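You operate a simulated robot arm through the tools that you are given. There is no shell and no other tool.

You run a simulated robot arm. Do the job below in one go: nothing can be reset, and whatever is moved stays where it is left.

JOB
Plug the charger in and top up the battery in it till the lamp turns green.
Fine: switch the socket off before you plug in, and off again at the end.

Only the result counts: the job must be done as asked and must still hold three seconds after the hand-in. Knocking over, shifting, dropping, spilling or breaking anything else fails it.

ROBOT AND FRAMES
A 7-joint arm with a two-finger parallel gripper, fixed in place. Base frame: the origin is at the foot of the arm, x ahead of it, y to its left, z up. Lengths are in m, angles in degrees, forces in N, time in s.
With the tool pointing down near the work surface it reaches from about 0.46 to 0.92 m from the base axis. Its first joint turns from -115.0 to 115.0 degrees. Payload 3.91 kg.
Tool frame: the origin (TCP) lies between the finger pads and is the grasp point; the fingertips stand 0.03 m ahead of it; z points along the fingers, y is the line along which they close. Largest opening 0.11 m; finger width 0.02, thickness 0.01; the body of the gripper, 0.048 by 0.112 m, starts 0.055 m behind the TCP.
Orientation is told as [roll, pitch, yaw] about the base's x, y, z axes, in that order, counted from this pose: with the fingers straight down and closing along the base's y, the tool's x points along the base's -x, its y along +y and its z along -z.

CONTROLS
- The arm moves only by the tool move_arm. Its argument "moves" is a list that holds one entry, the list of rows, each a list of 6 numbers: the shift along the tool's x, y, z in units of 150 mm (1.0 is 150 mm), then the turn, a rotation vector about the tool's x, y, z in units of 90 degrees (1.0 is 90 degrees). In form: [[[dx, dy, dz, rx, ry, rz], ...]]. A call has 1 to 20 rows; each row is the pose to reach, as a shift and turn from the pose commanded when the call began, along the tool's axes at that moment. "hand" is the gripper command, from -1 (fully open) to 1 (shut), values between in proportion, set as the call begins (left out, the last holds). A call with a number of a shift or a turn outside -1 to 1 is refused whole. Rows are played at 5 a second. More than 0.05 m and 8.6 degrees between two rows, or a gripper value outside its range, and nothing of the call is played. A pose out of reach is approached as far as the arm can. The call stops where the force on the tool passes 90 N (or 10 N more than at its start, if that is more) or the arm is blocked; 0.2 s more then pass. Each finger travels about 0.153 m/s and halts on what it meets, pressing with about 44 N; the grip force reading is that of the motor and also rises with nothing between the fingers. The clock runs only during rows and for 0.2 s after the last one: add rows that repeat a pose to give the fingers time. It gives the time, the measured TCP pose, the force on the tool (base axes), the opening and the grip force at its end, in the units of the frame above (readings bear some noise), with the torque about the TCP (base axes, N m) and any sound that the robot's microphone picked up.
- Cameras (640 x 400 px; columns grow to the right, rows downward): "scene" is fixed at [0.2185, 0.4992, 1.4404]; the picture's right is [-0.57, -0.82, 0.00], its down [-0.44, 0.30, -0.85] and it looks along [0.70, -0.48, -0.53] (base axes); focal length 358 px, centre (320, 200). "wrist" rides on the gripper at [0.072, 0.017, -0.103] in the tool frame; the picture's right is [-0.23, 0.97, 0.00], its down [-0.76, -0.18, -0.62] and it looks along [-0.61, -0.14, 0.78] (tool axes); focal length 222 px, centre (320, 200). There is no depth. A picture from a camera that has moved, and an enlarged one, comes with that camera's place and axes in the base frame and with its lens.
- grab_frame(camera): a new picture of that camera. The clock stands still meanwhile.
- raise_lower(by): slides the trunk up (or, below 0, down) by that many m; the arm rides with it, the base frame stays. It gives what a move gives, with no picture.
- zoom(camera, box): a new picture of the part [left, top, right, bottom] of that camera's present view, enlarged. The clock stands still meanwhile.
- job_done(): hands the job in; it is judged then, once.

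Places have to be worked out from the pictures, the camera data and where the tool is seen. Open the gripper and draw the arm clear of the work before you hand the job in, unless the task says otherwise.

The tools are called after ">>>" as a command line: name --argument value ..., lists and objects as JSON in quotes. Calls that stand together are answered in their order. move_arm: Moves the arm, as the interface text tells. Its arguments: {"type":"object","properties":{"moves":{"type":"array"},"hand":{"type":"number"}},"required":["moves"]} The other tools are called the same way: raise_lower (by) slides the trunk up or down; grab_frame (camera) takes a picture; zoom (camera, box) takes an enlarged picture of a part of a camera's view; job_done () hands the job in.

At the start:

```text
time_s: 0.0
ee_pos: [0.4461, 0.2048, 1.2204]
tcp_rot: [0.0, 0.0, -0.1]
force: [-0.6, 0.6, 0.1]
torque: [0.0, 0.0, 0.0]
gripper_width: 0.1097
grip_force: 0.0
trunk travel left (down, up): [-0.8, 0.19]
```

scene: 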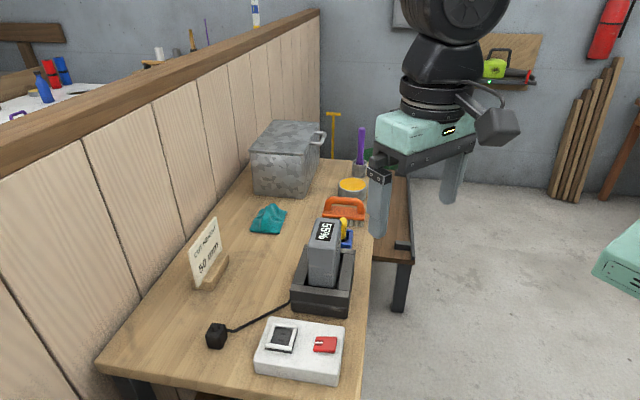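
wrist: 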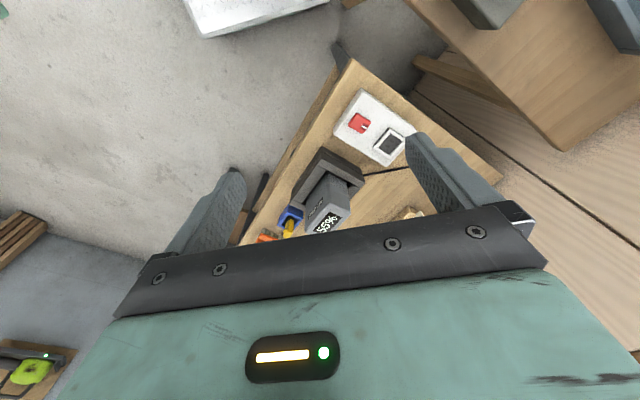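

I'll look more closely at the charger, the plug and the socket block before moving.

>>> zoom --camera "scene" --box '[180, 280, 380, 400]'

>>> zoom --camera "scene" --box '[230, 180, 390, 330]'

>>> zoom --camera "wrist" --box '[220, 50, 520, 240]'

```text
3.20 times, centred on (280, 340) of scene
camera zoom: at [0.2185, 0.4992, 1.4404], right [-0.57, -0.82, 0.0], down [-0.44, 0.3, -0.85], along [0.7, -0.48, -0.53], focal length 1144 px, centre (448, -248)
```

zoom: 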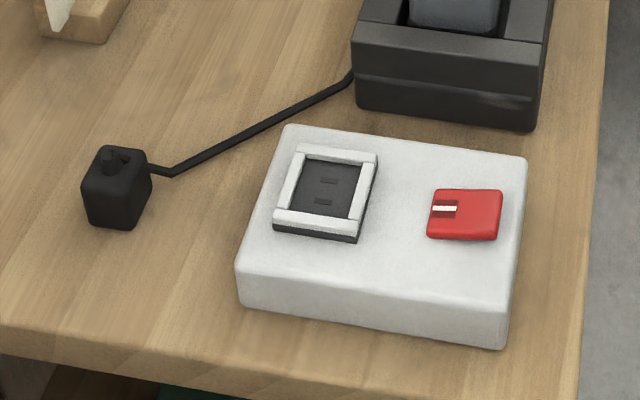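

```text
2.67 times, centred on (310, 255) of scene
camera zoom: at [0.2185, 0.4992, 1.4404], right [-0.57, -0.82, 0.0], down [-0.44, 0.3, -0.85], along [0.7, -0.48, -0.53], focal length 953 px, centre (347, 53)
```

zoom: 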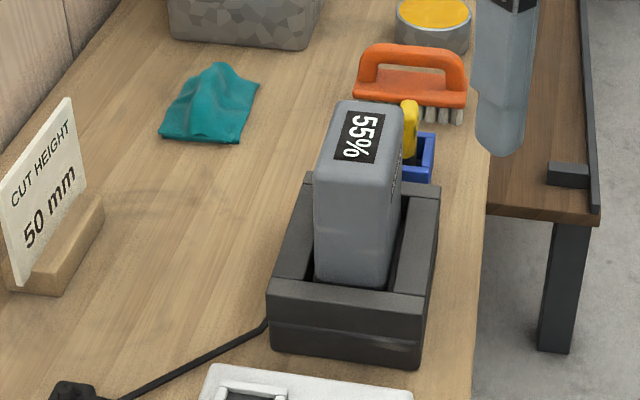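

```text
2.11 times, centred on (370, 145) of wrist
camera zoom: at [0.3734, 0.2202, 1.3239], right [0.23, 0.97, 0.0], down [0.76, -0.18, 0.62], along [0.61, -0.14, -0.78], focal length 468 px, centre (215, 316)
```

zoom: 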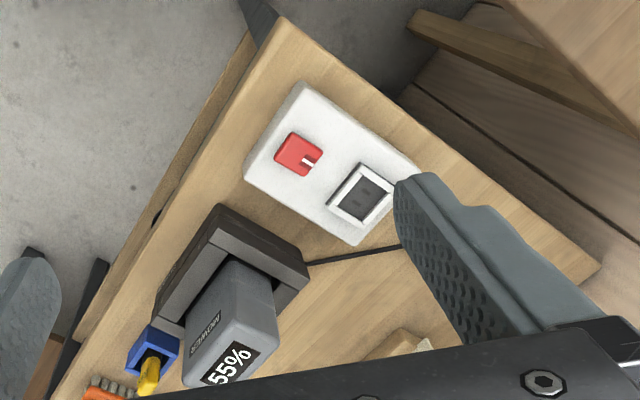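

The bench runs about 45° to the base. I put the switch near (0.54, 0.27, 0.89), the socket near (0.60, 0.32) and the plug near (0.69, 0.41). I'll move the wrist camera over the plug for a closer look, staying high.

>>> move_arm --moves '[[[-0.18, 0.2, 0.08, 0, 0, 0], [-0.36, 0.4, 0.16, 0, 0, 0], [-0.54, 0.6, 0.24, 0, 0, 0], [-0.72, 0.8, 0.32, 0, 0, 0], [-0.9, 1.0, 0.4, 0, 0, 0], [-0.9, 1.0, 0.4, 0, 0, 0]]]'

>>> grab_frame --camera "wrist"

>>> grab_frame --camera "scene"

```text
time_s: 1.4
ee_pos: [0.5798, 0.3541, 1.1625]
tcp_rot: [0.0, 0.1, 0.1]
force: [0.7, -0.8, -0.3]
torque: [0.0, 0.0, -0.01]
gripper_width: 0.11
grip_force: 0.0
trunk travel left (down, up): [-0.8, 0.19]
```

```text
taken
camera wrist: at [0.508, 0.3704, 1.2642], right [0.23, 0.97, 0.0], down [0.76, -0.18, 0.62], along [0.61, -0.14, -0.78], focal length 222 px, centre (320, 200)
```

wrist: 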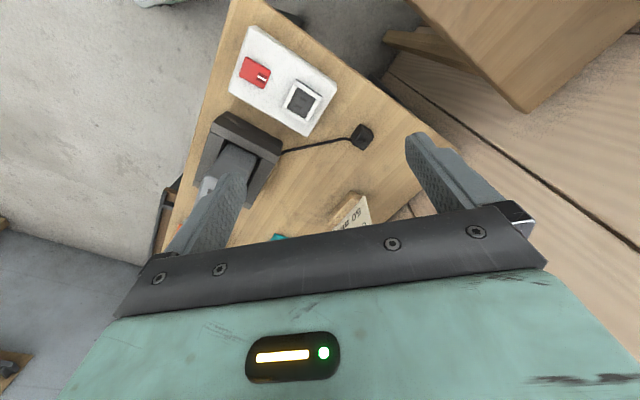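

```text
taken
```

scene: 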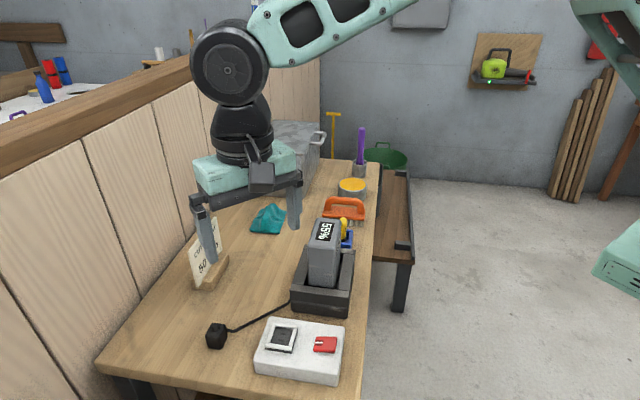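

The wrist now has the block, plug and cradle in view, so I'll enlarge those areas.

>>> zoom --camera "wrist" --box '[220, 20, 400, 150]'

>>> zoom --camera "wrist" --box '[320, 100, 400, 170]'

>>> zoom --camera "scene" --box '[195, 310, 245, 360]'

>>> zoom --camera "scene" --box '[250, 310, 350, 390]'

>>> zoom --camera "scene" --box '[285, 210, 365, 320]'

```text
3.08 times, centred on (310, 85) of wrist
camera zoom: at [0.508, 0.3704, 1.2642], right [0.23, 0.97, 0.0], down [0.76, -0.18, 0.62], along [0.61, -0.14, -0.78], focal length 684 px, centre (351, 554)
```

zoom: 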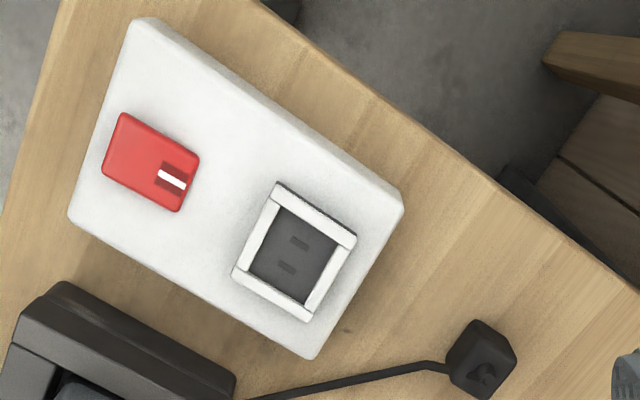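

```text
5.71 times, centred on (360, 135) of wrist
camera zoom: at [0.508, 0.3704, 1.2642], right [0.23, 0.97, 0.0], down [0.76, -0.18, 0.62], along [0.61, -0.14, -0.78], focal length 1269 px, centre (91, 571)
```

zoom: 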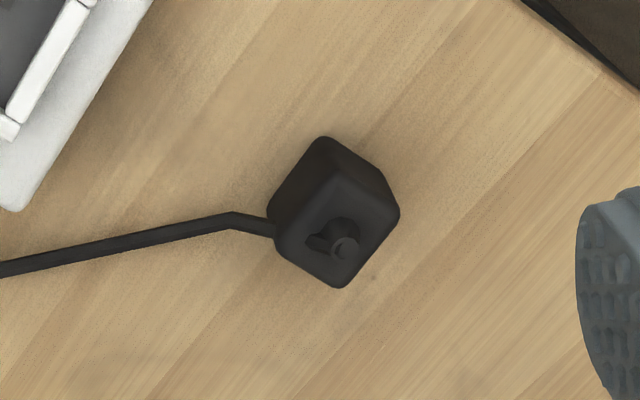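

```text
8.00 times, centred on (220, 335) of scene
camera zoom: at [0.2185, 0.4992, 1.4404], right [-0.57, -0.82, 0.0], down [-0.44, 0.3, -0.85], along [0.7, -0.48, -0.53], focal length 2860 px, centre (1120, -880)
```

zoom: 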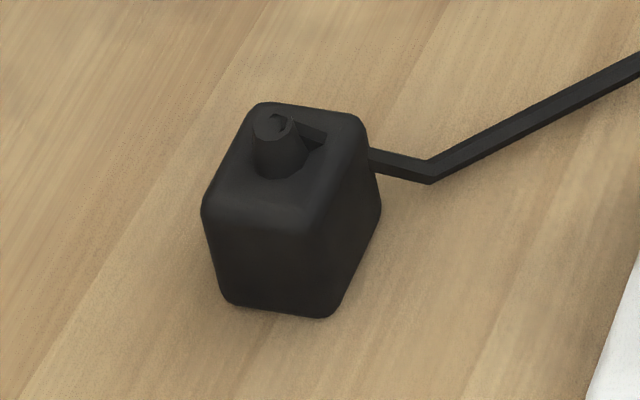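

```text
5.00 times, centred on (300, 350) of scene
camera zoom: at [0.2185, 0.4992, 1.4404], right [-0.57, -0.82, 0.0], down [-0.44, 0.3, -0.85], along [0.7, -0.48, -0.53], focal length 1787 px, centre (420, -550)
```

zoom: 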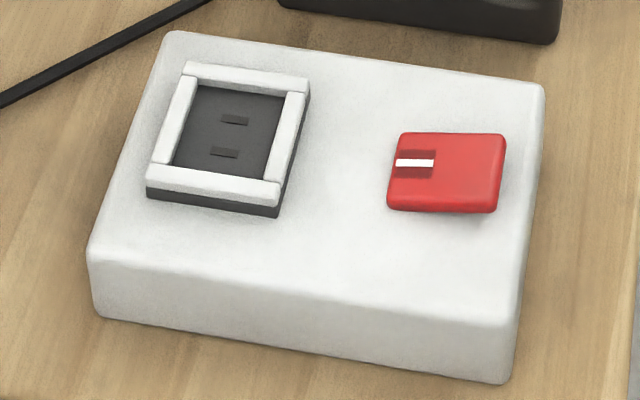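

```text
3.64 times, centred on (325, 265) of scene
camera zoom: at [0.2185, 0.4992, 1.4404], right [-0.57, -0.82, 0.0], down [-0.44, 0.3, -0.85], along [0.7, -0.48, -0.53], focal length 1300 px, centre (302, -36)
```

zoom: 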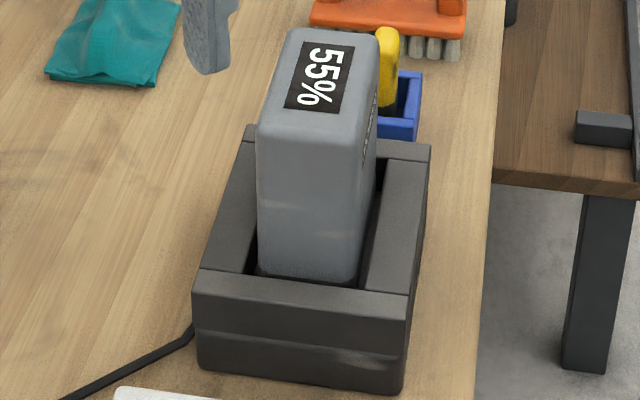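

The plug is a black cube of about 3 cm with a strain-relief stub on top. The socket recess has a raised frame, and the red rocker has an "I" mark on the end facing the socket. I'll turn the tool to line up with the bench (yaw about -44°) and hover over the block for a precise view.

>>> move_arm --moves '[[[0.007, -0.066, 0.1, 0, 0, 0.0815], [0.013, -0.13, 0.2, 0, 0, 0.163], [0.02, -0.197, 0.3, 0, 0, 0.2445], [0.027, -0.262, 0.4, 0, 0, 0.326], [0.033, -0.328, 0.5, 0, 0, 0.4075], [0.04, -0.393, 0.6, 0, 0, 0.489], [0.04, -0.393, 0.6, 0, 0, 0.489]]]'

>>> grab_frame --camera "wrist"

>>> grab_frame --camera "scene"

```text
time_s: 3.0
ee_pos: [0.5749, 0.2942, 1.0707]
tcp_rot: [0.0, 0.0, -44.1]
force: [-0.8, 0.5, 0.0]
torque: [-0.01, -0.01, 0.0]
gripper_width: 0.1101
grip_force: 0.1
trunk travel left (down, up): [-0.8, 0.19]
```

```text
taken
camera wrist: at [0.5341, 0.3565, 1.1735], right [0.84, 0.54, 0.0], down [0.42, -0.66, 0.62], along [0.34, -0.52, -0.78], focal length 222 px, centre (320, 200)
```

wrist: 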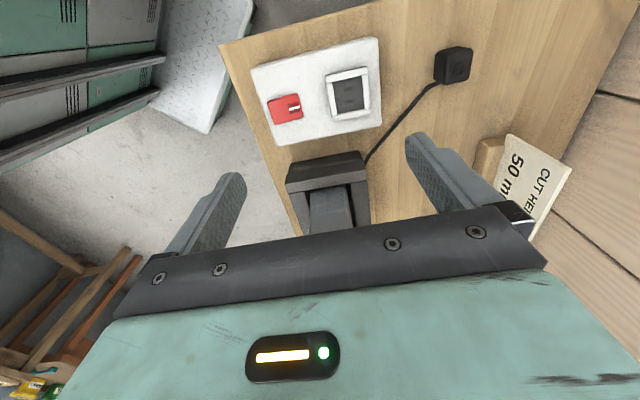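

```text
taken
```

scene: 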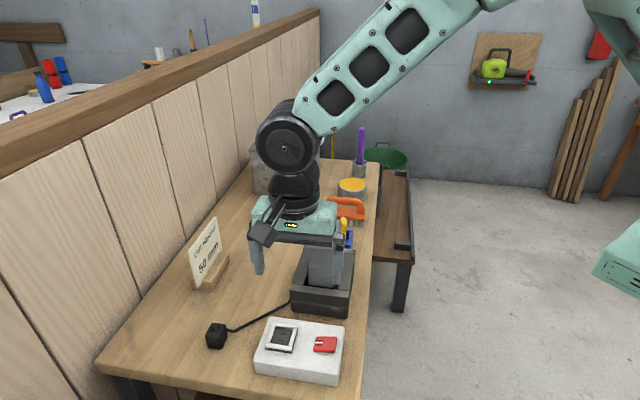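

>>> zoom --camera "wrist" --box '[240, 20, 400, 150]'

>>> zoom --camera "wrist" --box '[420, 30, 490, 100]'

>>> zoom --camera "wrist" --box '[260, 80, 320, 130]'

>>> zoom --camera "wrist" --box '[320, 60, 380, 130]'

```text
3.08 times, centred on (320, 85) of wrist
camera zoom: at [0.5341, 0.3565, 1.1735], right [0.84, 0.54, 0.0], down [0.42, -0.66, 0.62], along [0.34, -0.52, -0.78], focal length 684 px, centre (320, 554)
```

zoom: 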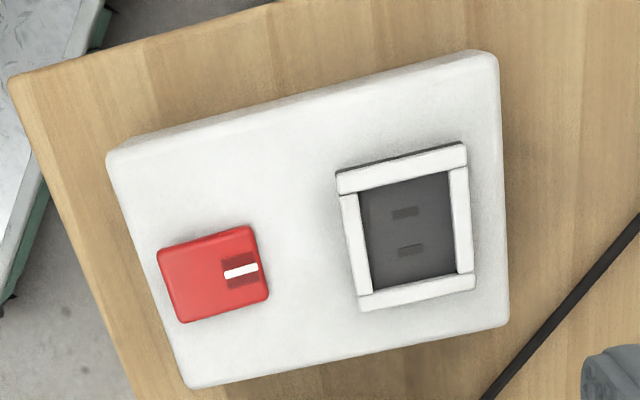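

```text
5.71 times, centred on (455, 65) of wrist
camera zoom: at [0.5341, 0.3565, 1.1735], right [0.84, 0.54, 0.0], down [0.42, -0.66, 0.62], along [0.34, -0.52, -0.78], focal length 1269 px, centre (-451, 971)
```

zoom: 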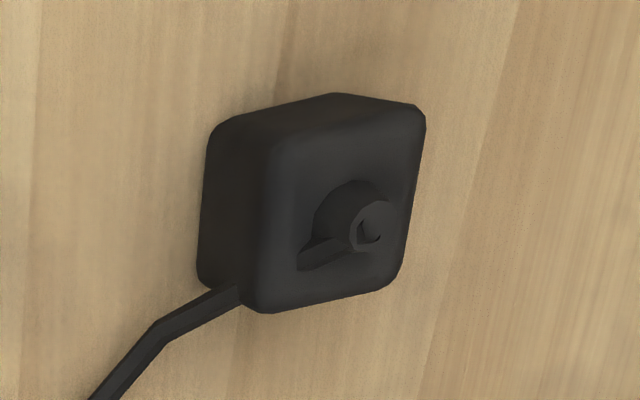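

```text
8.00 times, centred on (290, 105) of wrist
camera zoom: at [0.5341, 0.3565, 1.1735], right [0.84, 0.54, 0.0], down [0.42, -0.66, 0.62], along [0.34, -0.52, -0.78], focal length 1777 px, centre (560, 960)
```

zoom: 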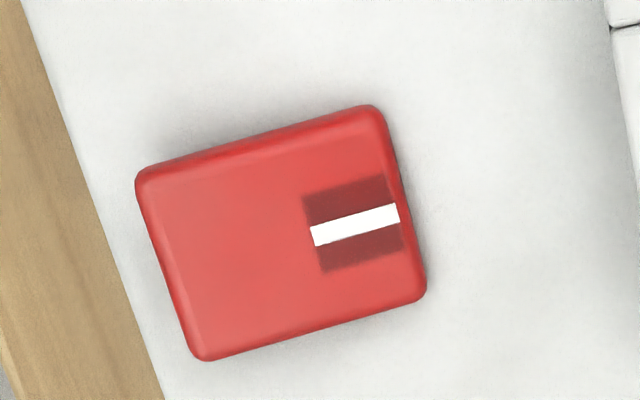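

```text
5.71 times, centred on (350, 95) of wrist
camera zoom: at [0.5341, 0.3565, 1.1735], right [0.84, 0.54, 0.0], down [0.42, -0.66, 0.62], along [0.34, -0.52, -0.78], focal length 1269 px, centre (149, 800)
```

zoom: 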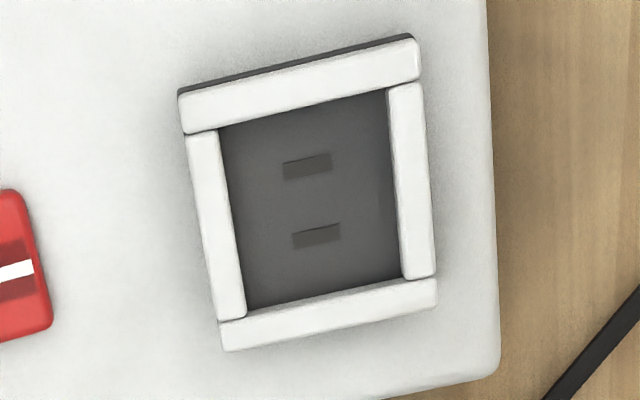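

Triangulating the rocker ends gives the I-marked end (socket side) at z≈0.882 and the other end (bench-edge side) at z≈0.889. So the socket is ON now. I'll close the fingers and hover above the raised end at about (0.5315, 0.2483).

>>> move_arm --moves '[[[0, -0.14, 0.05, 0, 0, 0], [-0.003, -0.28, 0.2, 0, 0, 0], [-0.005, -0.4213, 0.4, 0, 0, 0], [-0.005, -0.4213, 0.6, 0, 0, 0], [-0.005, -0.4213, 0.8, 0, 0, 0], [-0.005, -0.4213, 0.938, 0, 0, 0], [-0.005, -0.4213, 0.938, 0, 0, 0]]]' --hand 1

>>> zoom --camera "scene" --box '[250, 290, 370, 390]'

>>> grab_frame --camera "wrist"

```text
time_s: 4.6
ee_pos: [0.5333, 0.2503, 0.9312]
tcp_rot: [0.0, 0.1, -43.9]
force: [1.0, -0.1, 0.5]
torque: [0.0, -0.01, 0.05]
gripper_width: 0.0001
grip_force: 38.1
trunk travel left (down, up): [-0.8, 0.19]
```

```text
4.00 times, centred on (310, 340) of scene
camera zoom: at [0.2185, 0.4992, 1.4404], right [-0.57, -0.82, 0.0], down [-0.44, 0.3, -0.85], along [0.7, -0.48, -0.53], focal length 1430 px, centre (360, -360)
```

zoom: 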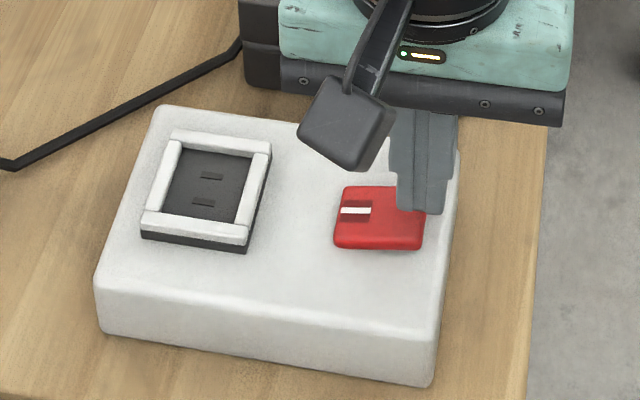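

```text
taken
camera wrist: at [0.491, 0.3114, 1.0334], right [0.84, 0.54, 0.0], down [0.42, -0.66, 0.62], along [0.34, -0.52, -0.78], focal length 222 px, centre (320, 200)
```

wrist: 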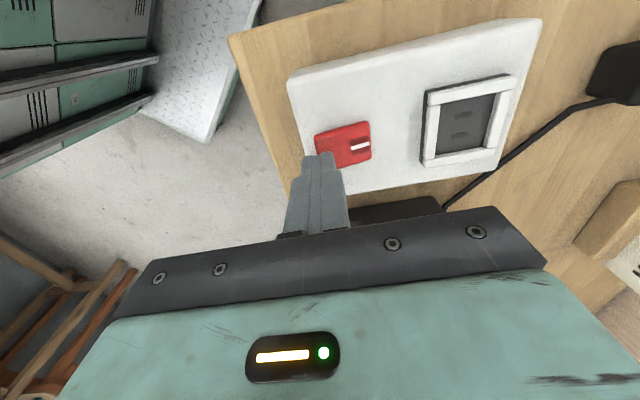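

The fingertips are above the rocker's raised end. I'll press down slowly, about 19 mm in total, then lift and look.

>>> move_arm --moves '[[[0, 0, 0.04, 0, 0, 0], [0, 0, 0.08, 0, 0, 0], [0, 0, 0.095, 0, 0, 0], [0, 0, 0.11, 0, 0, 0], [0, 0, 0.12, 0, 0, 0], [0, 0, 0.13, 0, 0, 0]]]'

>>> zoom --camera "scene" --box '[250, 290, 370, 390]'

```text
time_s: 6.0
ee_pos: [0.5312, 0.2488, 0.9179]
tcp_rot: [0.6, 0.0, -44.0]
force: [-8.9, -12.2, 73.5]
torque: [0.07, -0.26, -0.06]
gripper_width: 0.0
grip_force: 37.5
trunk travel left (down, up): [-0.8, 0.19]
```

```text
4.00 times, centred on (310, 340) of scene
camera zoom: at [0.2185, 0.4992, 1.4404], right [-0.57, -0.82, 0.0], down [-0.44, 0.3, -0.85], along [0.7, -0.48, -0.53], focal length 1430 px, centre (360, -360)
```

zoom: 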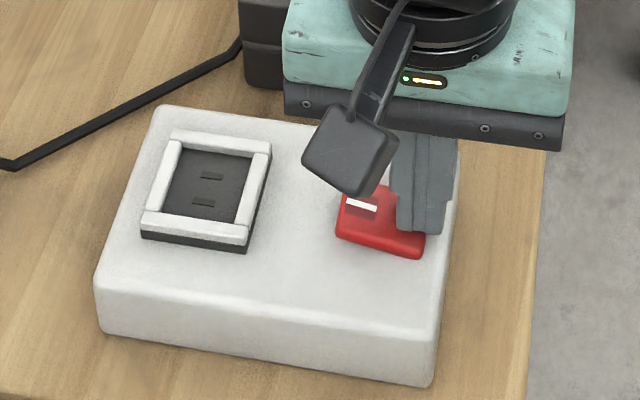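

The rocker has tipped towards the bench-edge side and the force is 73 N. I'll lift off and check that it stays there.

>>> move_arm --moves '[[[0, 0, -0.1, 0, 0, 0], [0, 0, -0.3, 0, 0, 0], [0, 0, -0.5, 0, 0, 0], [0, 0, -0.75, 0, 0, 0], [0, 0, -0.75, 0, 0, 0]]]'

>>> zoom --camera "scene" --box '[250, 310, 350, 390]'

>>> zoom --camera "wrist" --box '[300, 0, 500, 160]'

```text
time_s: 7.2
ee_pos: [0.5322, 0.249, 1.0245]
tcp_rot: [0.0, 0.0, -44.0]
force: [-0.3, 0.6, 0.2]
torque: [0.01, 0.01, 0.0]
gripper_width: 0.0
grip_force: 37.4
trunk travel left (down, up): [-0.8, 0.19]
```

```text
5.00 times, centred on (300, 350) of scene
camera zoom: at [0.2185, 0.4992, 1.4404], right [-0.57, -0.82, 0.0], down [-0.44, 0.3, -0.85], along [0.7, -0.48, -0.53], focal length 1787 px, centre (420, -550)
```

zoom: 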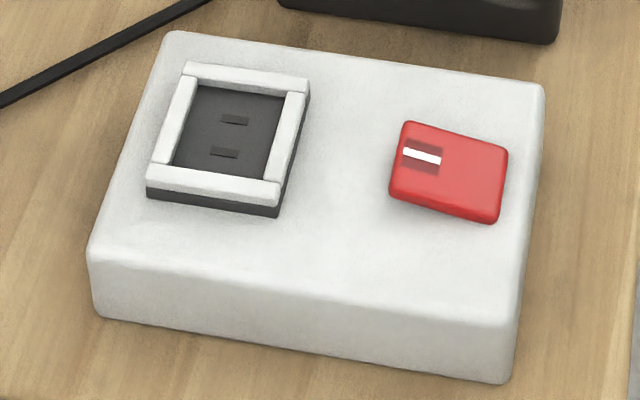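

```text
2.50 times, centred on (400, 80) of wrist
camera zoom: at [0.4917, 0.3111, 1.1262], right [0.84, 0.54, 0.0], down [0.43, -0.66, 0.62], along [0.34, -0.52, -0.78], focal length 555 px, centre (120, 500)
```

zoom: 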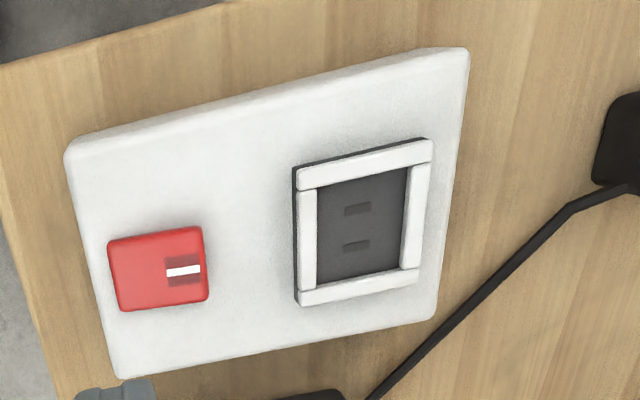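

The rocker is now I-end up, so the socket is OFF, and the block has not moved. Next I'll go above the plug at about (0.693, 0.408) with the fingers opened to about 7 cm.

>>> move_arm --moves '[[[-0.007, 0.3, 0, 0, 0, 0], [-0.014, 0.6, 0, 0, 0, 0], [-0.02, 0.9, 0, 0, 0, 0], [-0.02, 0.9, 0, 0, 0, 0]]]' --hand -0.3

>>> move_arm --moves '[[[-0.008, 0.3, 0, 0, 0, 0], [-0.016, 0.609, 0, 0, 0, 0], [-0.016, 0.609, 0, 0, 0, 0]]]'

>>> grab_frame --camera "wrist"

>>> grab_frame --camera "scene"

```text
time_s: 8.2
ee_pos: [0.6294, 0.3461, 1.0245]
tcp_rot: [0.0, 0.0, -44.0]
force: [0.1, -0.1, 0.9]
torque: [0.02, 0.0, 0.03]
gripper_width: 0.0715
grip_force: 0.2
trunk travel left (down, up): [-0.8, 0.19]
```

```text
time_s: 9.0
ee_pos: [0.6937, 0.4091, 1.0234]
tcp_rot: [-0.1, -0.1, -44.0]
force: [-0.6, 0.0, -0.6]
torque: [0.0, 0.03, -0.01]
gripper_width: 0.0714
grip_force: 0.0
trunk travel left (down, up): [-0.8, 0.19]
```

```text
taken
camera wrist: at [0.6532, 0.4705, 1.126], right [0.84, 0.54, 0.0], down [0.42, -0.66, 0.62], along [0.34, -0.52, -0.78], focal length 222 px, centre (320, 200)
```

wrist: 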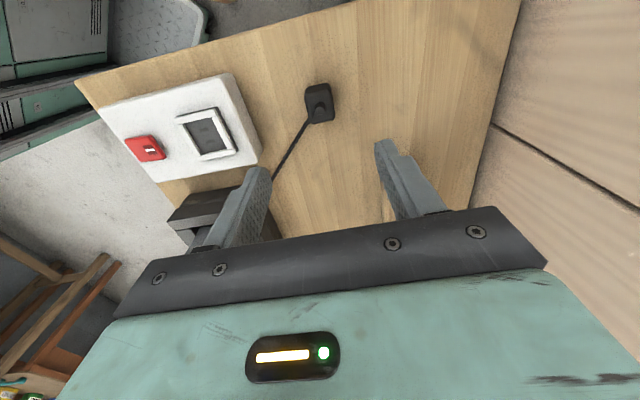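

```text
taken
```

scene: 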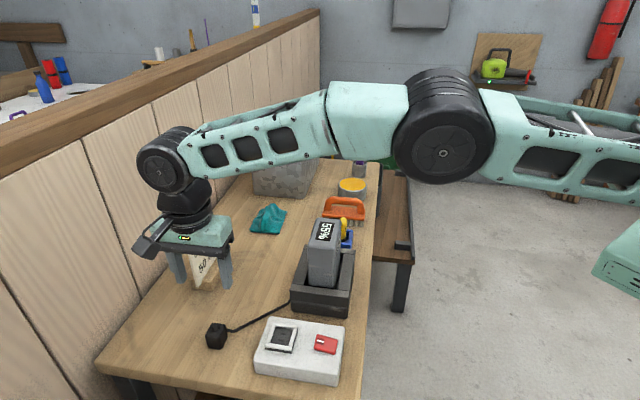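

I'm above the plug, so I'll zoom in to refine its centre and orientation before going down.

>>> zoom --camera "wrist" --box '[290, 70, 350, 130]'

```text
6.67 times, centred on (320, 100) of wrist
camera zoom: at [0.6532, 0.4705, 1.126], right [0.84, 0.54, 0.0], down [0.42, -0.66, 0.62], along [0.34, -0.52, -0.78], focal length 1481 px, centre (320, 867)
```

zoom: 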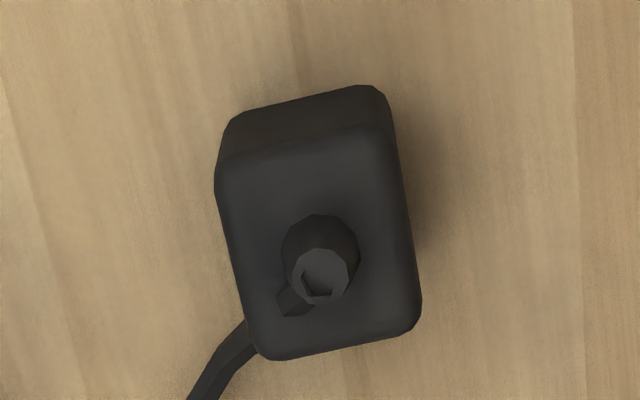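

The plug is centred within about 1 mm of the TCP and turned about 1–2° from the tool. I'll turn 1.3° to match and descend until the fingertips are about 16 mm above the bench, keeping the fingers open.

>>> move_arm --moves '[[[0.008, 0.004, 0.2, 0, 0, 0.0144], [0.008, 0.004, 0.4, 0, 0, 0.0144], [0.008, 0.004, 0.6, 0, 0, 0.0144], [0.008, 0.004, 0.75, 0, 0, 0.0144], [0.008, 0.004, 0.85, 0, 0, 0.0144], [0.008, 0.004, 0.916, 0, 0, 0.0144], [0.008, 0.004, 0.916, 0, 0, 0.0144]]]'

>>> grab_frame --camera "scene"

>>> zoom --camera "scene" --box '[170, 290, 270, 370]'

>>> grab_frame --camera "wrist"

```text
time_s: 10.6
ee_pos: [0.693, 0.4094, 0.8858]
tcp_rot: [0.1, -0.1, -45.4]
force: [0.6, 0.0, -0.1]
torque: [0.03, 0.01, 0.04]
gripper_width: 0.0716
grip_force: 0.1
trunk travel left (down, up): [-0.8, 0.19]
```

```text
taken
```

scene: 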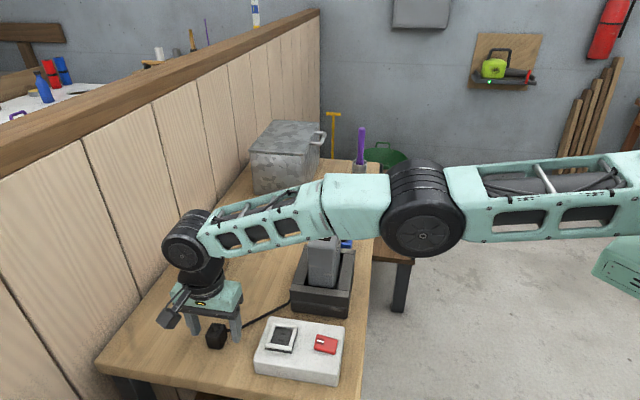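

```text
5.00 times, centred on (220, 330) of scene
camera zoom: at [0.2185, 0.4992, 1.4404], right [-0.57, -0.82, 0.0], down [-0.44, 0.3, -0.85], along [0.7, -0.48, -0.53], focal length 1787 px, centre (820, -450)
```

zoom: 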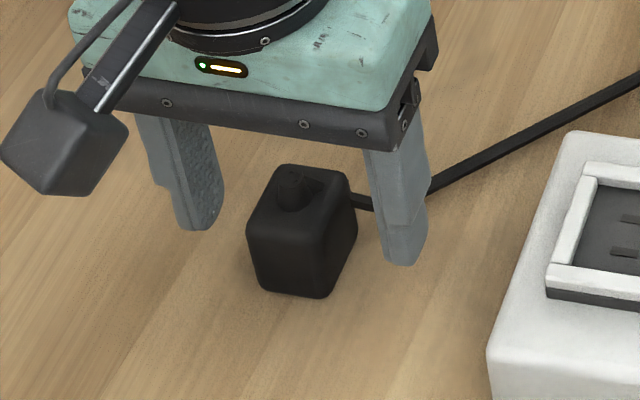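

```text
taken
camera wrist: at [0.653, 0.4725, 0.989], right [0.85, 0.52, 0.0], down [0.41, -0.67, 0.62], along [0.33, -0.53, -0.78], focal length 222 px, centre (320, 200)
```

wrist: 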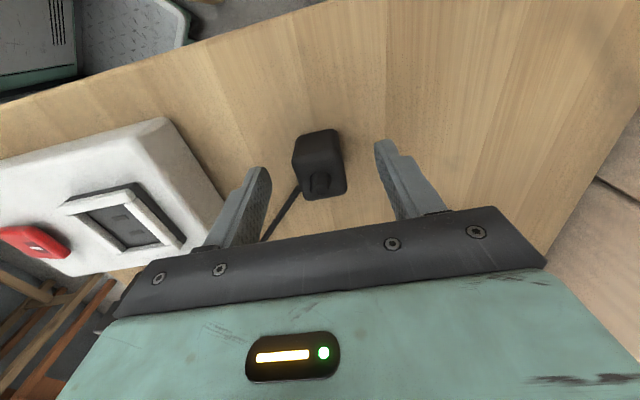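

The fingers straddle the plug with everything clear, so I'll close on it.

>>> move_arm --moves '[[[0, 0, 0, 0, 0, 0], [0, 0, 0, 0, 0, 0], [0, 0, 0, 0, 0, 0], [0, 0, 0, 0, 0, 0]]]' --hand 1

>>> zoom --camera "scene" --box '[170, 290, 270, 370]'

```text
time_s: 11.6
ee_pos: [0.6927, 0.411, 0.8873]
tcp_rot: [0.1, 0.0, -45.3]
force: [0.6, -0.1, -0.4]
torque: [0.02, 0.02, 0.02]
gripper_width: 0.029
grip_force: 44.1
trunk travel left (down, up): [-0.8, 0.19]
```

```text
5.00 times, centred on (220, 330) of scene
camera zoom: at [0.2185, 0.4992, 1.4404], right [-0.57, -0.82, 0.0], down [-0.44, 0.3, -0.85], along [0.7, -0.48, -0.53], focal length 1787 px, centre (820, -450)
```

zoom: 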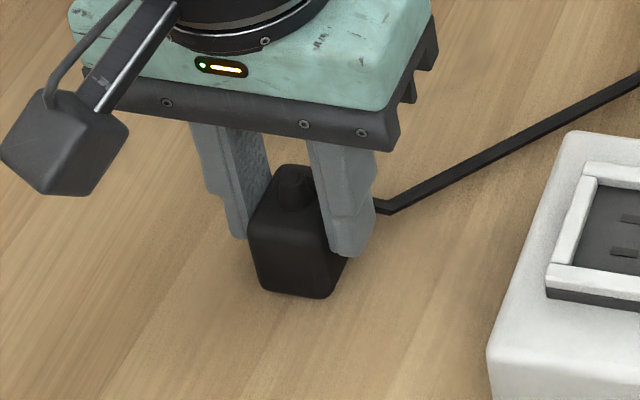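

The grip holds at 29 mm. I'll lift it 8 cm and check the underside and the load.

>>> move_arm --moves '[[[0, 0, -0.08, 0, 0, 0], [0, 0, -0.2, 0, 0, 0], [0, 0, -0.35, 0, 0, 0], [0, 0, -0.53, 0, 0, 0], [0, 0, -0.53, 0, 0, 0]]]'

>>> zoom --camera "scene" --box '[170, 240, 290, 340]'

>>> zoom --camera "wrist" --box '[240, 80, 400, 220]'

```text
time_s: 12.8
ee_pos: [0.6928, 0.4097, 0.9671]
tcp_rot: [0.0, 0.1, -45.3]
force: [0.6, -0.9, -0.9]
torque: [0.03, 0.02, 0.03]
gripper_width: 0.0287
grip_force: 44.0
trunk travel left (down, up): [-0.8, 0.19]
```

```text
4.00 times, centred on (230, 290) of scene
camera zoom: at [0.2185, 0.4992, 1.4404], right [-0.57, -0.82, 0.0], down [-0.44, 0.3, -0.85], along [0.7, -0.48, -0.53], focal length 1430 px, centre (680, -160)
```

zoom: 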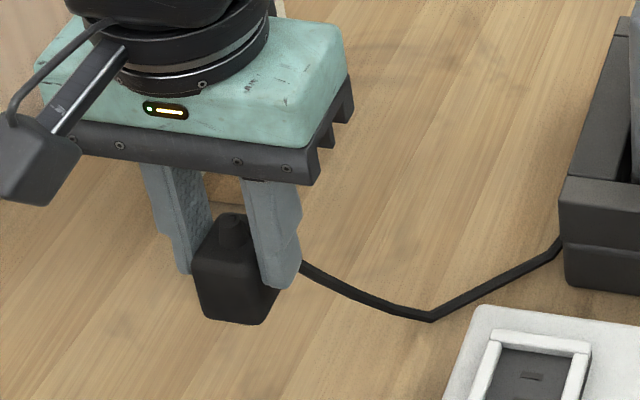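

```text
2.86 times, centred on (320, 150) of wrist
camera zoom: at [0.653, 0.472, 1.0692], right [0.85, 0.52, 0.0], down [0.41, -0.67, 0.62], along [0.33, -0.53, -0.78], focal length 635 px, centre (320, 343)
```

zoom: 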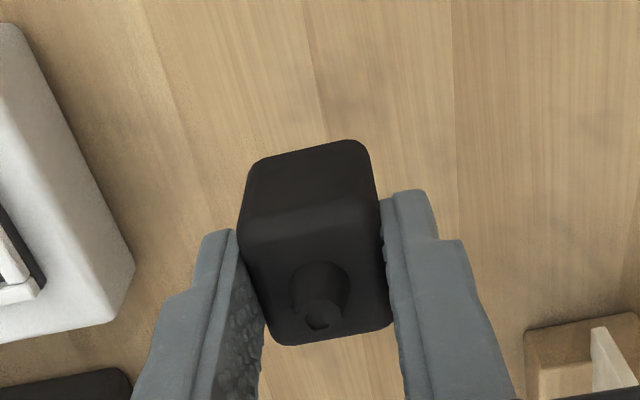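

There are no protruding pins, and the plug sits centred on the TCP within about 1 mm. I'll carry it at this height to above the socket at about (0.601, 0.3165).

>>> move_arm --moves '[[[-0.003, -0.22, 0, 0, 0, 0], [-0.006, -0.44, 0, 0, 0, 0], [-0.009, -0.66, 0, 0, 0, 0], [-0.011, -0.872, 0, 0, 0, 0], [-0.011, -0.872, 0.04, 0, 0, 0], [-0.011, -0.872, 0.08, 0, 0, 0], [-0.011, -0.872, 0.08, 0, 0, 0]]]'

>>> zoom --camera "scene" --box '[240, 290, 360, 390]'

>>> zoom --camera "wrist" --box '[240, 80, 400, 220]'

>>> grab_frame --camera "scene"

```text
time_s: 14.4
ee_pos: [0.6002, 0.3164, 0.9539]
tcp_rot: [0.1, -0.1, -45.4]
force: [0.6, 0.3, -0.8]
torque: [0.0, -0.01, -0.01]
gripper_width: 0.0289
grip_force: 44.0
trunk travel left (down, up): [-0.8, 0.19]
```

```text
4.00 times, centred on (300, 340) of scene
camera zoom: at [0.2185, 0.4992, 1.4404], right [-0.57, -0.82, 0.0], down [-0.44, 0.3, -0.85], along [0.7, -0.48, -0.53], focal length 1430 px, centre (400, -360)
```

zoom: 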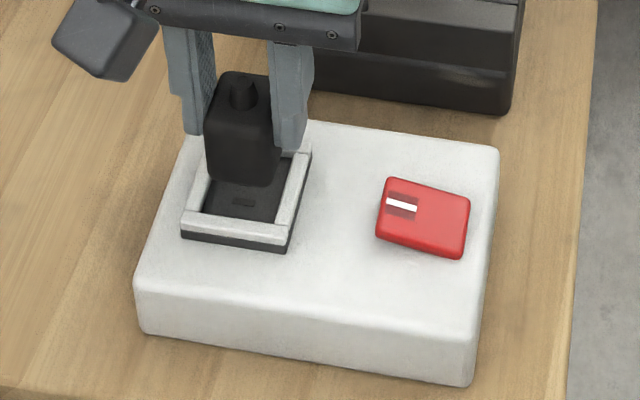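

```text
2.86 times, centred on (320, 150) of wrist
camera zoom: at [0.5611, 0.3793, 1.0564], right [0.85, 0.52, 0.0], down [0.41, -0.67, 0.62], along [0.33, -0.53, -0.78], focal length 635 px, centre (320, 343)
```

zoom: 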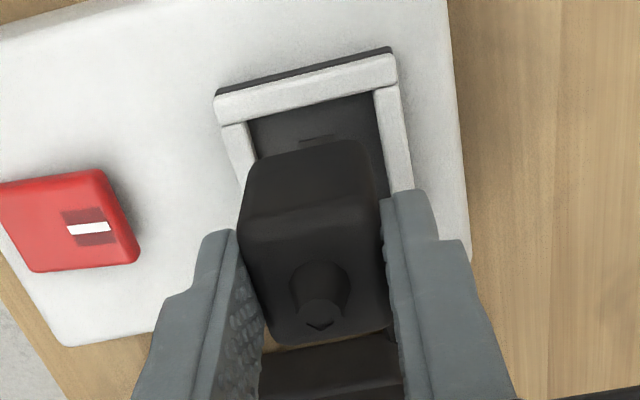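

```text
taken
```

scene: 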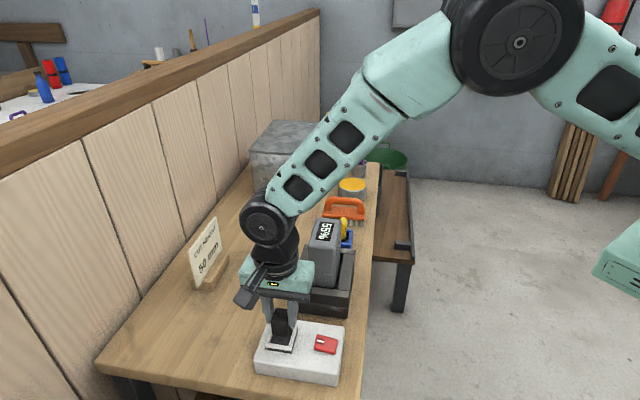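

The plug is over the recess, aligned in yaw and along the bench, with about 1 mm to correct sideways. I'll lower it slowly into the socket and watch the force.

>>> move_arm --moves '[[[0, 0.007, 0.04, 0, 0, 0], [0, 0.007, 0.08, 0, 0, 0], [0, 0.007, 0.11, 0, 0, 0], [0, 0.007, 0.14, 0, 0, 0], [0, 0.007, 0.16, 0, 0, 0], [0, 0.007, 0.18, 0, 0, 0], [0, 0.007, 0.18, 0, 0, 0]]]'

>>> zoom --camera "scene" --box '[240, 290, 360, 390]'

>>> zoom --camera "wrist" --box '[240, 80, 400, 220]'

```text
time_s: 16.0
ee_pos: [0.5991, 0.319, 0.9321]
tcp_rot: [0.4, 0.0, -45.3]
force: [-10.3, -8.4, 56.6]
torque: [-0.43, 0.48, 0.03]
gripper_width: 0.029
grip_force: 43.4
trunk travel left (down, up): [-0.8, 0.19]
heard: snap
```

```text
4.00 times, centred on (300, 340) of scene
camera zoom: at [0.2185, 0.4992, 1.4404], right [-0.57, -0.82, 0.0], down [-0.44, 0.3, -0.85], along [0.7, -0.48, -0.53], focal length 1430 px, centre (400, -360)
```

zoom: 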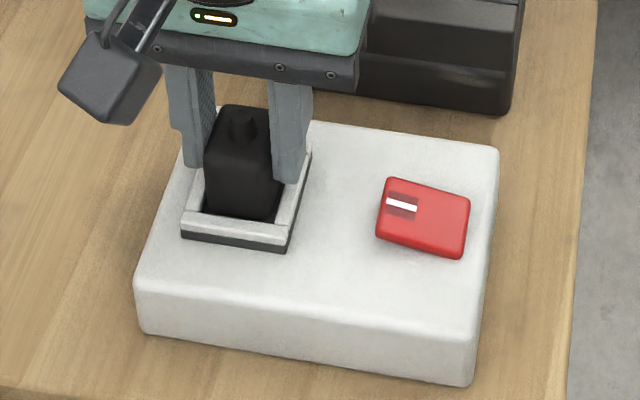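

```text
2.86 times, centred on (320, 150) of wrist
camera zoom: at [0.5609, 0.3801, 1.0349], right [0.85, 0.52, 0.01], down [0.41, -0.67, 0.62], along [0.33, -0.53, -0.78], focal length 635 px, centre (320, 343)
```

zoom: 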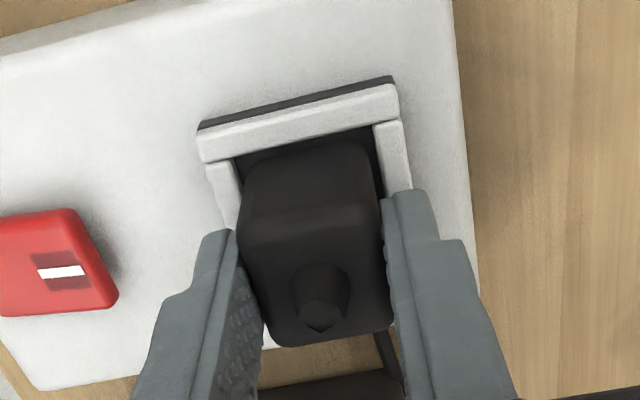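

I heard a snap and the plug sits down in the recess with contact force. I'll ease the preload, open the fingers a little, and lift clear.

>>> move_arm --moves '[[[0, 0, -0.015, 0, 0, 0], [0, 0, -0.025, 0, 0, 0]]]'

>>> move_arm --moves '[[[0, 0, 0, 0, 0, 0], [0, 0, 0, 0, 0, 0], [0, 0, 0, 0, 0, 0]]]' --hand 0

>>> move_arm --moves '[[[0, 0, -0.1, 0, 0, 0], [0, 0, -0.3, 0, 0, 0], [0, 0, -0.6, 0, 0, 0], [0, 0, -0.9, 0, 0, 0], [0, 0, -0.9, 0, 0, 0]]]'

>>> zoom --camera "scene" --box '[240, 290, 360, 390]'

>>> grab_frame --camera "wrist"

>>> grab_frame --camera "scene"

```text
time_s: 16.6
ee_pos: [0.6018, 0.3176, 0.9336]
tcp_rot: [0.3, 0.0, -45.2]
force: [-4.0, 0.2, 32.8]
torque: [0.05, 0.14, -0.02]
gripper_width: 0.0288
grip_force: 43.9
trunk travel left (down, up): [-0.8, 0.19]
```

```text
time_s: 17.4
ee_pos: [0.6028, 0.3184, 0.9322]
tcp_rot: [0.1, 0.0, -45.4]
force: [-0.1, -0.5, -0.3]
torque: [-0.04, 0.0, -0.02]
gripper_width: 0.055
grip_force: 0.1
trunk travel left (down, up): [-0.8, 0.19]
```

```text
time_s: 18.6
ee_pos: [0.6025, 0.3166, 1.067]
tcp_rot: [0.0, 0.0, -45.3]
force: [0.4, 0.8, 1.3]
torque: [-0.03, -0.01, 0.03]
gripper_width: 0.0549
grip_force: 0.0
trunk travel left (down, up): [-0.8, 0.19]
```

```text
4.00 times, centred on (300, 340) of scene
camera zoom: at [0.2185, 0.4992, 1.4404], right [-0.57, -0.82, 0.0], down [-0.44, 0.3, -0.85], along [0.7, -0.48, -0.53], focal length 1430 px, centre (400, -360)
```

zoom: 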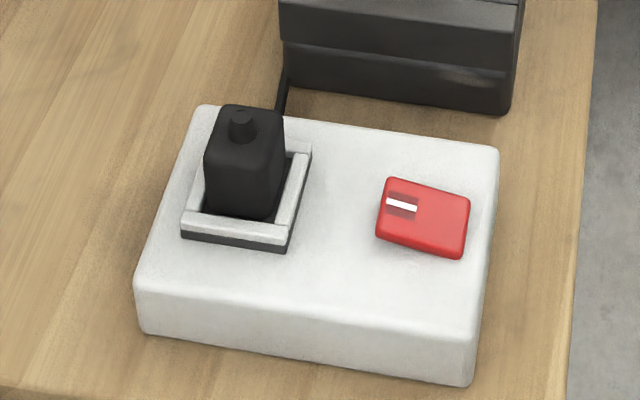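

```text
taken
camera wrist: at [0.5627, 0.3795, 1.1694], right [0.85, 0.52, 0.0], down [0.41, -0.67, 0.62], along [0.33, -0.53, -0.78], focal length 222 px, centre (320, 200)
```

wrist: 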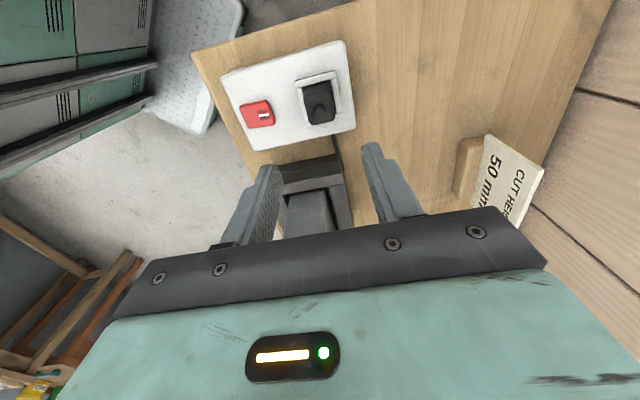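

```text
taken
```

scene: 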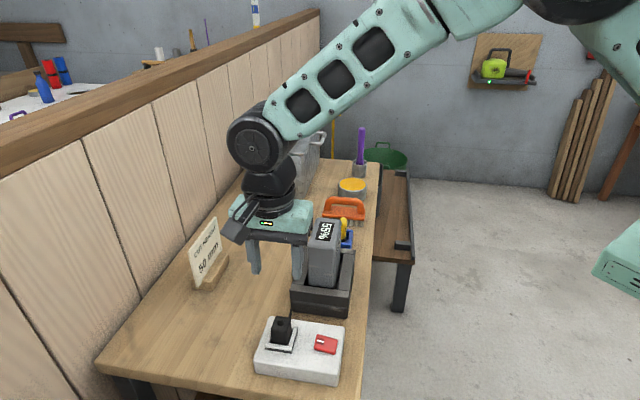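

The plug stays in the socket upright and the switch still shows OFF. Before switching on I'll check how the battery sits in the cradle and find the lamp.

>>> zoom --camera "scene" --box '[280, 205, 370, 320]'

>>> zoom --camera "wrist" --box '[230, 60, 370, 230]'

```text
3.48 times, centred on (325, 262) of scene
camera zoom: at [0.2185, 0.4992, 1.4404], right [-0.57, -0.82, 0.0], down [-0.44, 0.3, -0.85], along [0.7, -0.48, -0.53], focal length 1243 px, centre (303, -17)
```

zoom: 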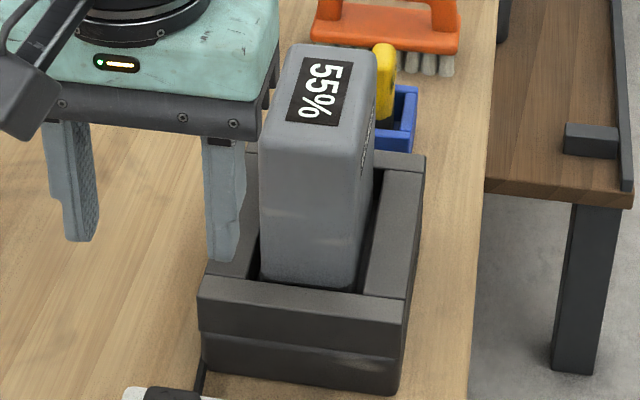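

```text
2.35 times, centred on (300, 145) of wrist
camera zoom: at [0.5627, 0.3795, 1.1694], right [0.85, 0.52, 0.0], down [0.41, -0.67, 0.62], along [0.33, -0.53, -0.78], focal length 523 px, centre (367, 329)
```

zoom: 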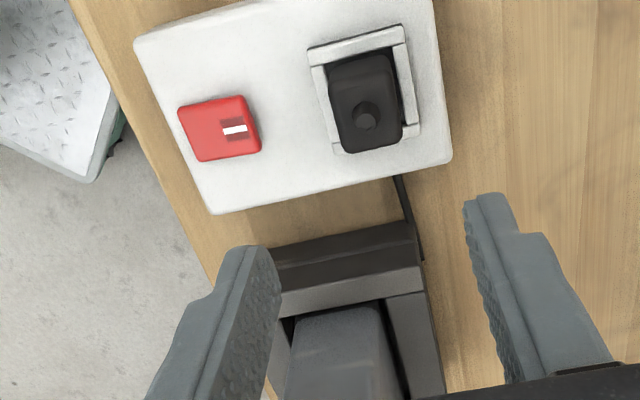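

The battery appears seated at 55%, and no lamp is lit in view. Next I'll switch ON: fingers closed, hover over the raised I end at about (0.557, 0.274).

>>> move_arm --moves '[[[0.004, -0.14, 0, 0, 0, 0], [0.008, -0.28, 0, 0, 0, 0], [0.012, -0.417, 0.1, 0, 0, 0], [0.012, -0.417, 0.4, 0, 0, 0], [0.012, -0.417, 0.7, 0, 0, 0], [0.012, -0.417, 0.9, 0, 0, 0], [0.012, -0.417, 0.9, 0, 0, 0]]]' --hand 1

>>> zoom --camera "scene" --box '[240, 290, 360, 390]'

>>> zoom --camera "wrist" --box '[230, 60, 430, 230]'

```text
time_s: 20.2
ee_pos: [0.556, 0.275, 0.9301]
tcp_rot: [0.1, 0.0, -45.4]
force: [-0.1, 0.4, 0.3]
torque: [0.03, -0.02, 0.03]
gripper_width: 0.0002
grip_force: 37.9
trunk travel left (down, up): [-0.8, 0.19]
```

```text
4.00 times, centred on (300, 340) of scene
camera zoom: at [0.2185, 0.4992, 1.4404], right [-0.57, -0.82, 0.0], down [-0.44, 0.3, -0.85], along [0.7, -0.48, -0.53], focal length 1430 px, centre (400, -360)
```

zoom: 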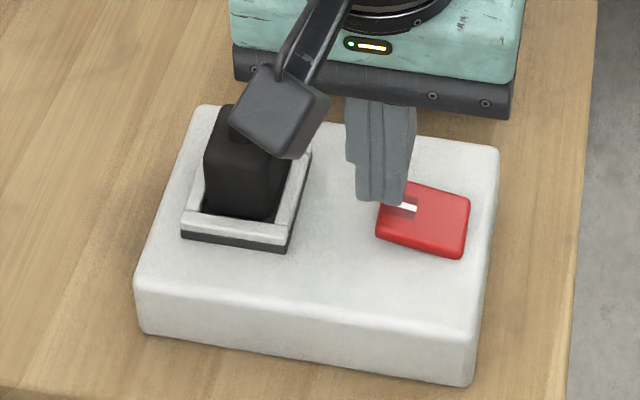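

```text
2.35 times, centred on (330, 145) of wrist
camera zoom: at [0.5167, 0.3379, 1.0325], right [0.85, 0.52, 0.0], down [0.41, -0.67, 0.62], along [0.33, -0.53, -0.78], focal length 523 px, centre (296, 329)
```

zoom: 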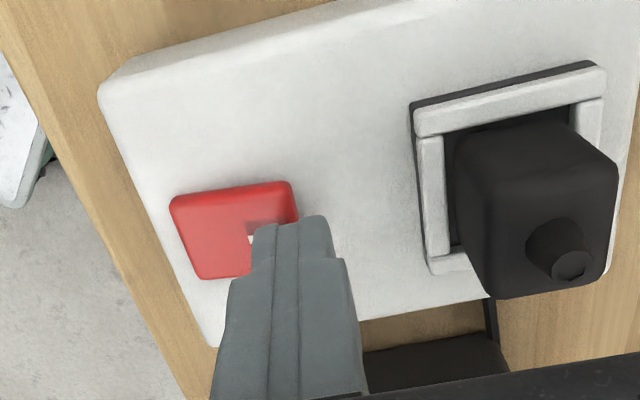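

The fingertips are over the I end. I'll press down the same amount as before.

>>> move_arm --moves '[[[0, 0, 0.04, 0, 0, 0], [0, 0, 0.07, 0, 0, 0], [0, 0, 0.09, 0, 0, 0], [0, 0, 0.105, 0, 0, 0], [0, 0, 0.12, 0, 0, 0]]]'

>>> move_arm --moves '[[[0, 0, -0.1, 0, 0, 0], [0, 0, -0.4, 0, 0, 0], [0, 0, -0.7, 0, 0, 0], [0, 0, -1.0, 0, 0, 0], [0, 0, -1.0, 0, 0, 0]]]'

>>> grab_frame --camera "scene"

>>> zoom --camera "scene" --box '[240, 290, 360, 390]'

>>> zoom --camera "scene" --box '[280, 205, 370, 320]'

```text
time_s: 21.4
ee_pos: [0.5564, 0.275, 0.9176]
tcp_rot: [0.2, 0.1, -45.3]
force: [-7.7, -9.1, 52.3]
torque: [-0.66, 0.57, 0.01]
gripper_width: 0.0
grip_force: 38.2
trunk travel left (down, up): [-0.8, 0.19]
```

```text
time_s: 22.6
ee_pos: [0.5557, 0.2736, 1.0621]
tcp_rot: [0.0, 0.0, -45.4]
force: [0.4, -0.5, 0.1]
torque: [0.02, 0.0, 0.01]
gripper_width: 0.0
grip_force: 38.0
trunk travel left (down, up): [-0.8, 0.19]
```

```text
taken
```

scene: 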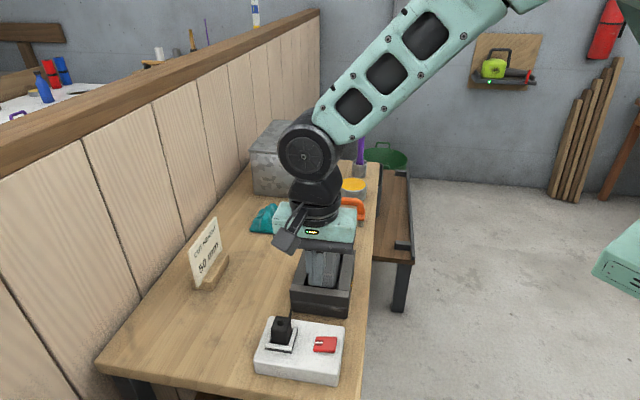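

```text
4.00 times, centred on (300, 340) of scene
camera zoom: at [0.2185, 0.4992, 1.4404], right [-0.57, -0.82, 0.0], down [-0.44, 0.3, -0.85], along [0.7, -0.48, -0.53], focal length 1430 px, centre (400, -360)
```

zoom: 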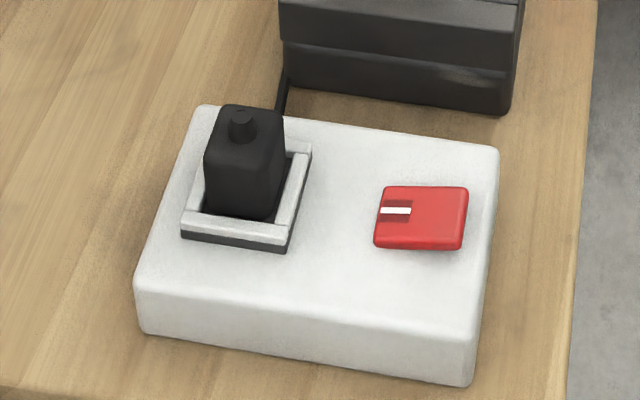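

```text
3.48 times, centred on (325, 262) of scene
camera zoom: at [0.2185, 0.4992, 1.4404], right [-0.57, -0.82, 0.0], down [-0.44, 0.3, -0.85], along [0.7, -0.48, -0.53], focal length 1243 px, centre (303, -17)
```

zoom: 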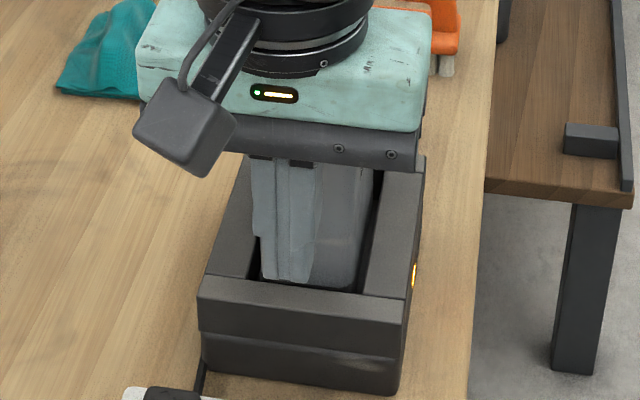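

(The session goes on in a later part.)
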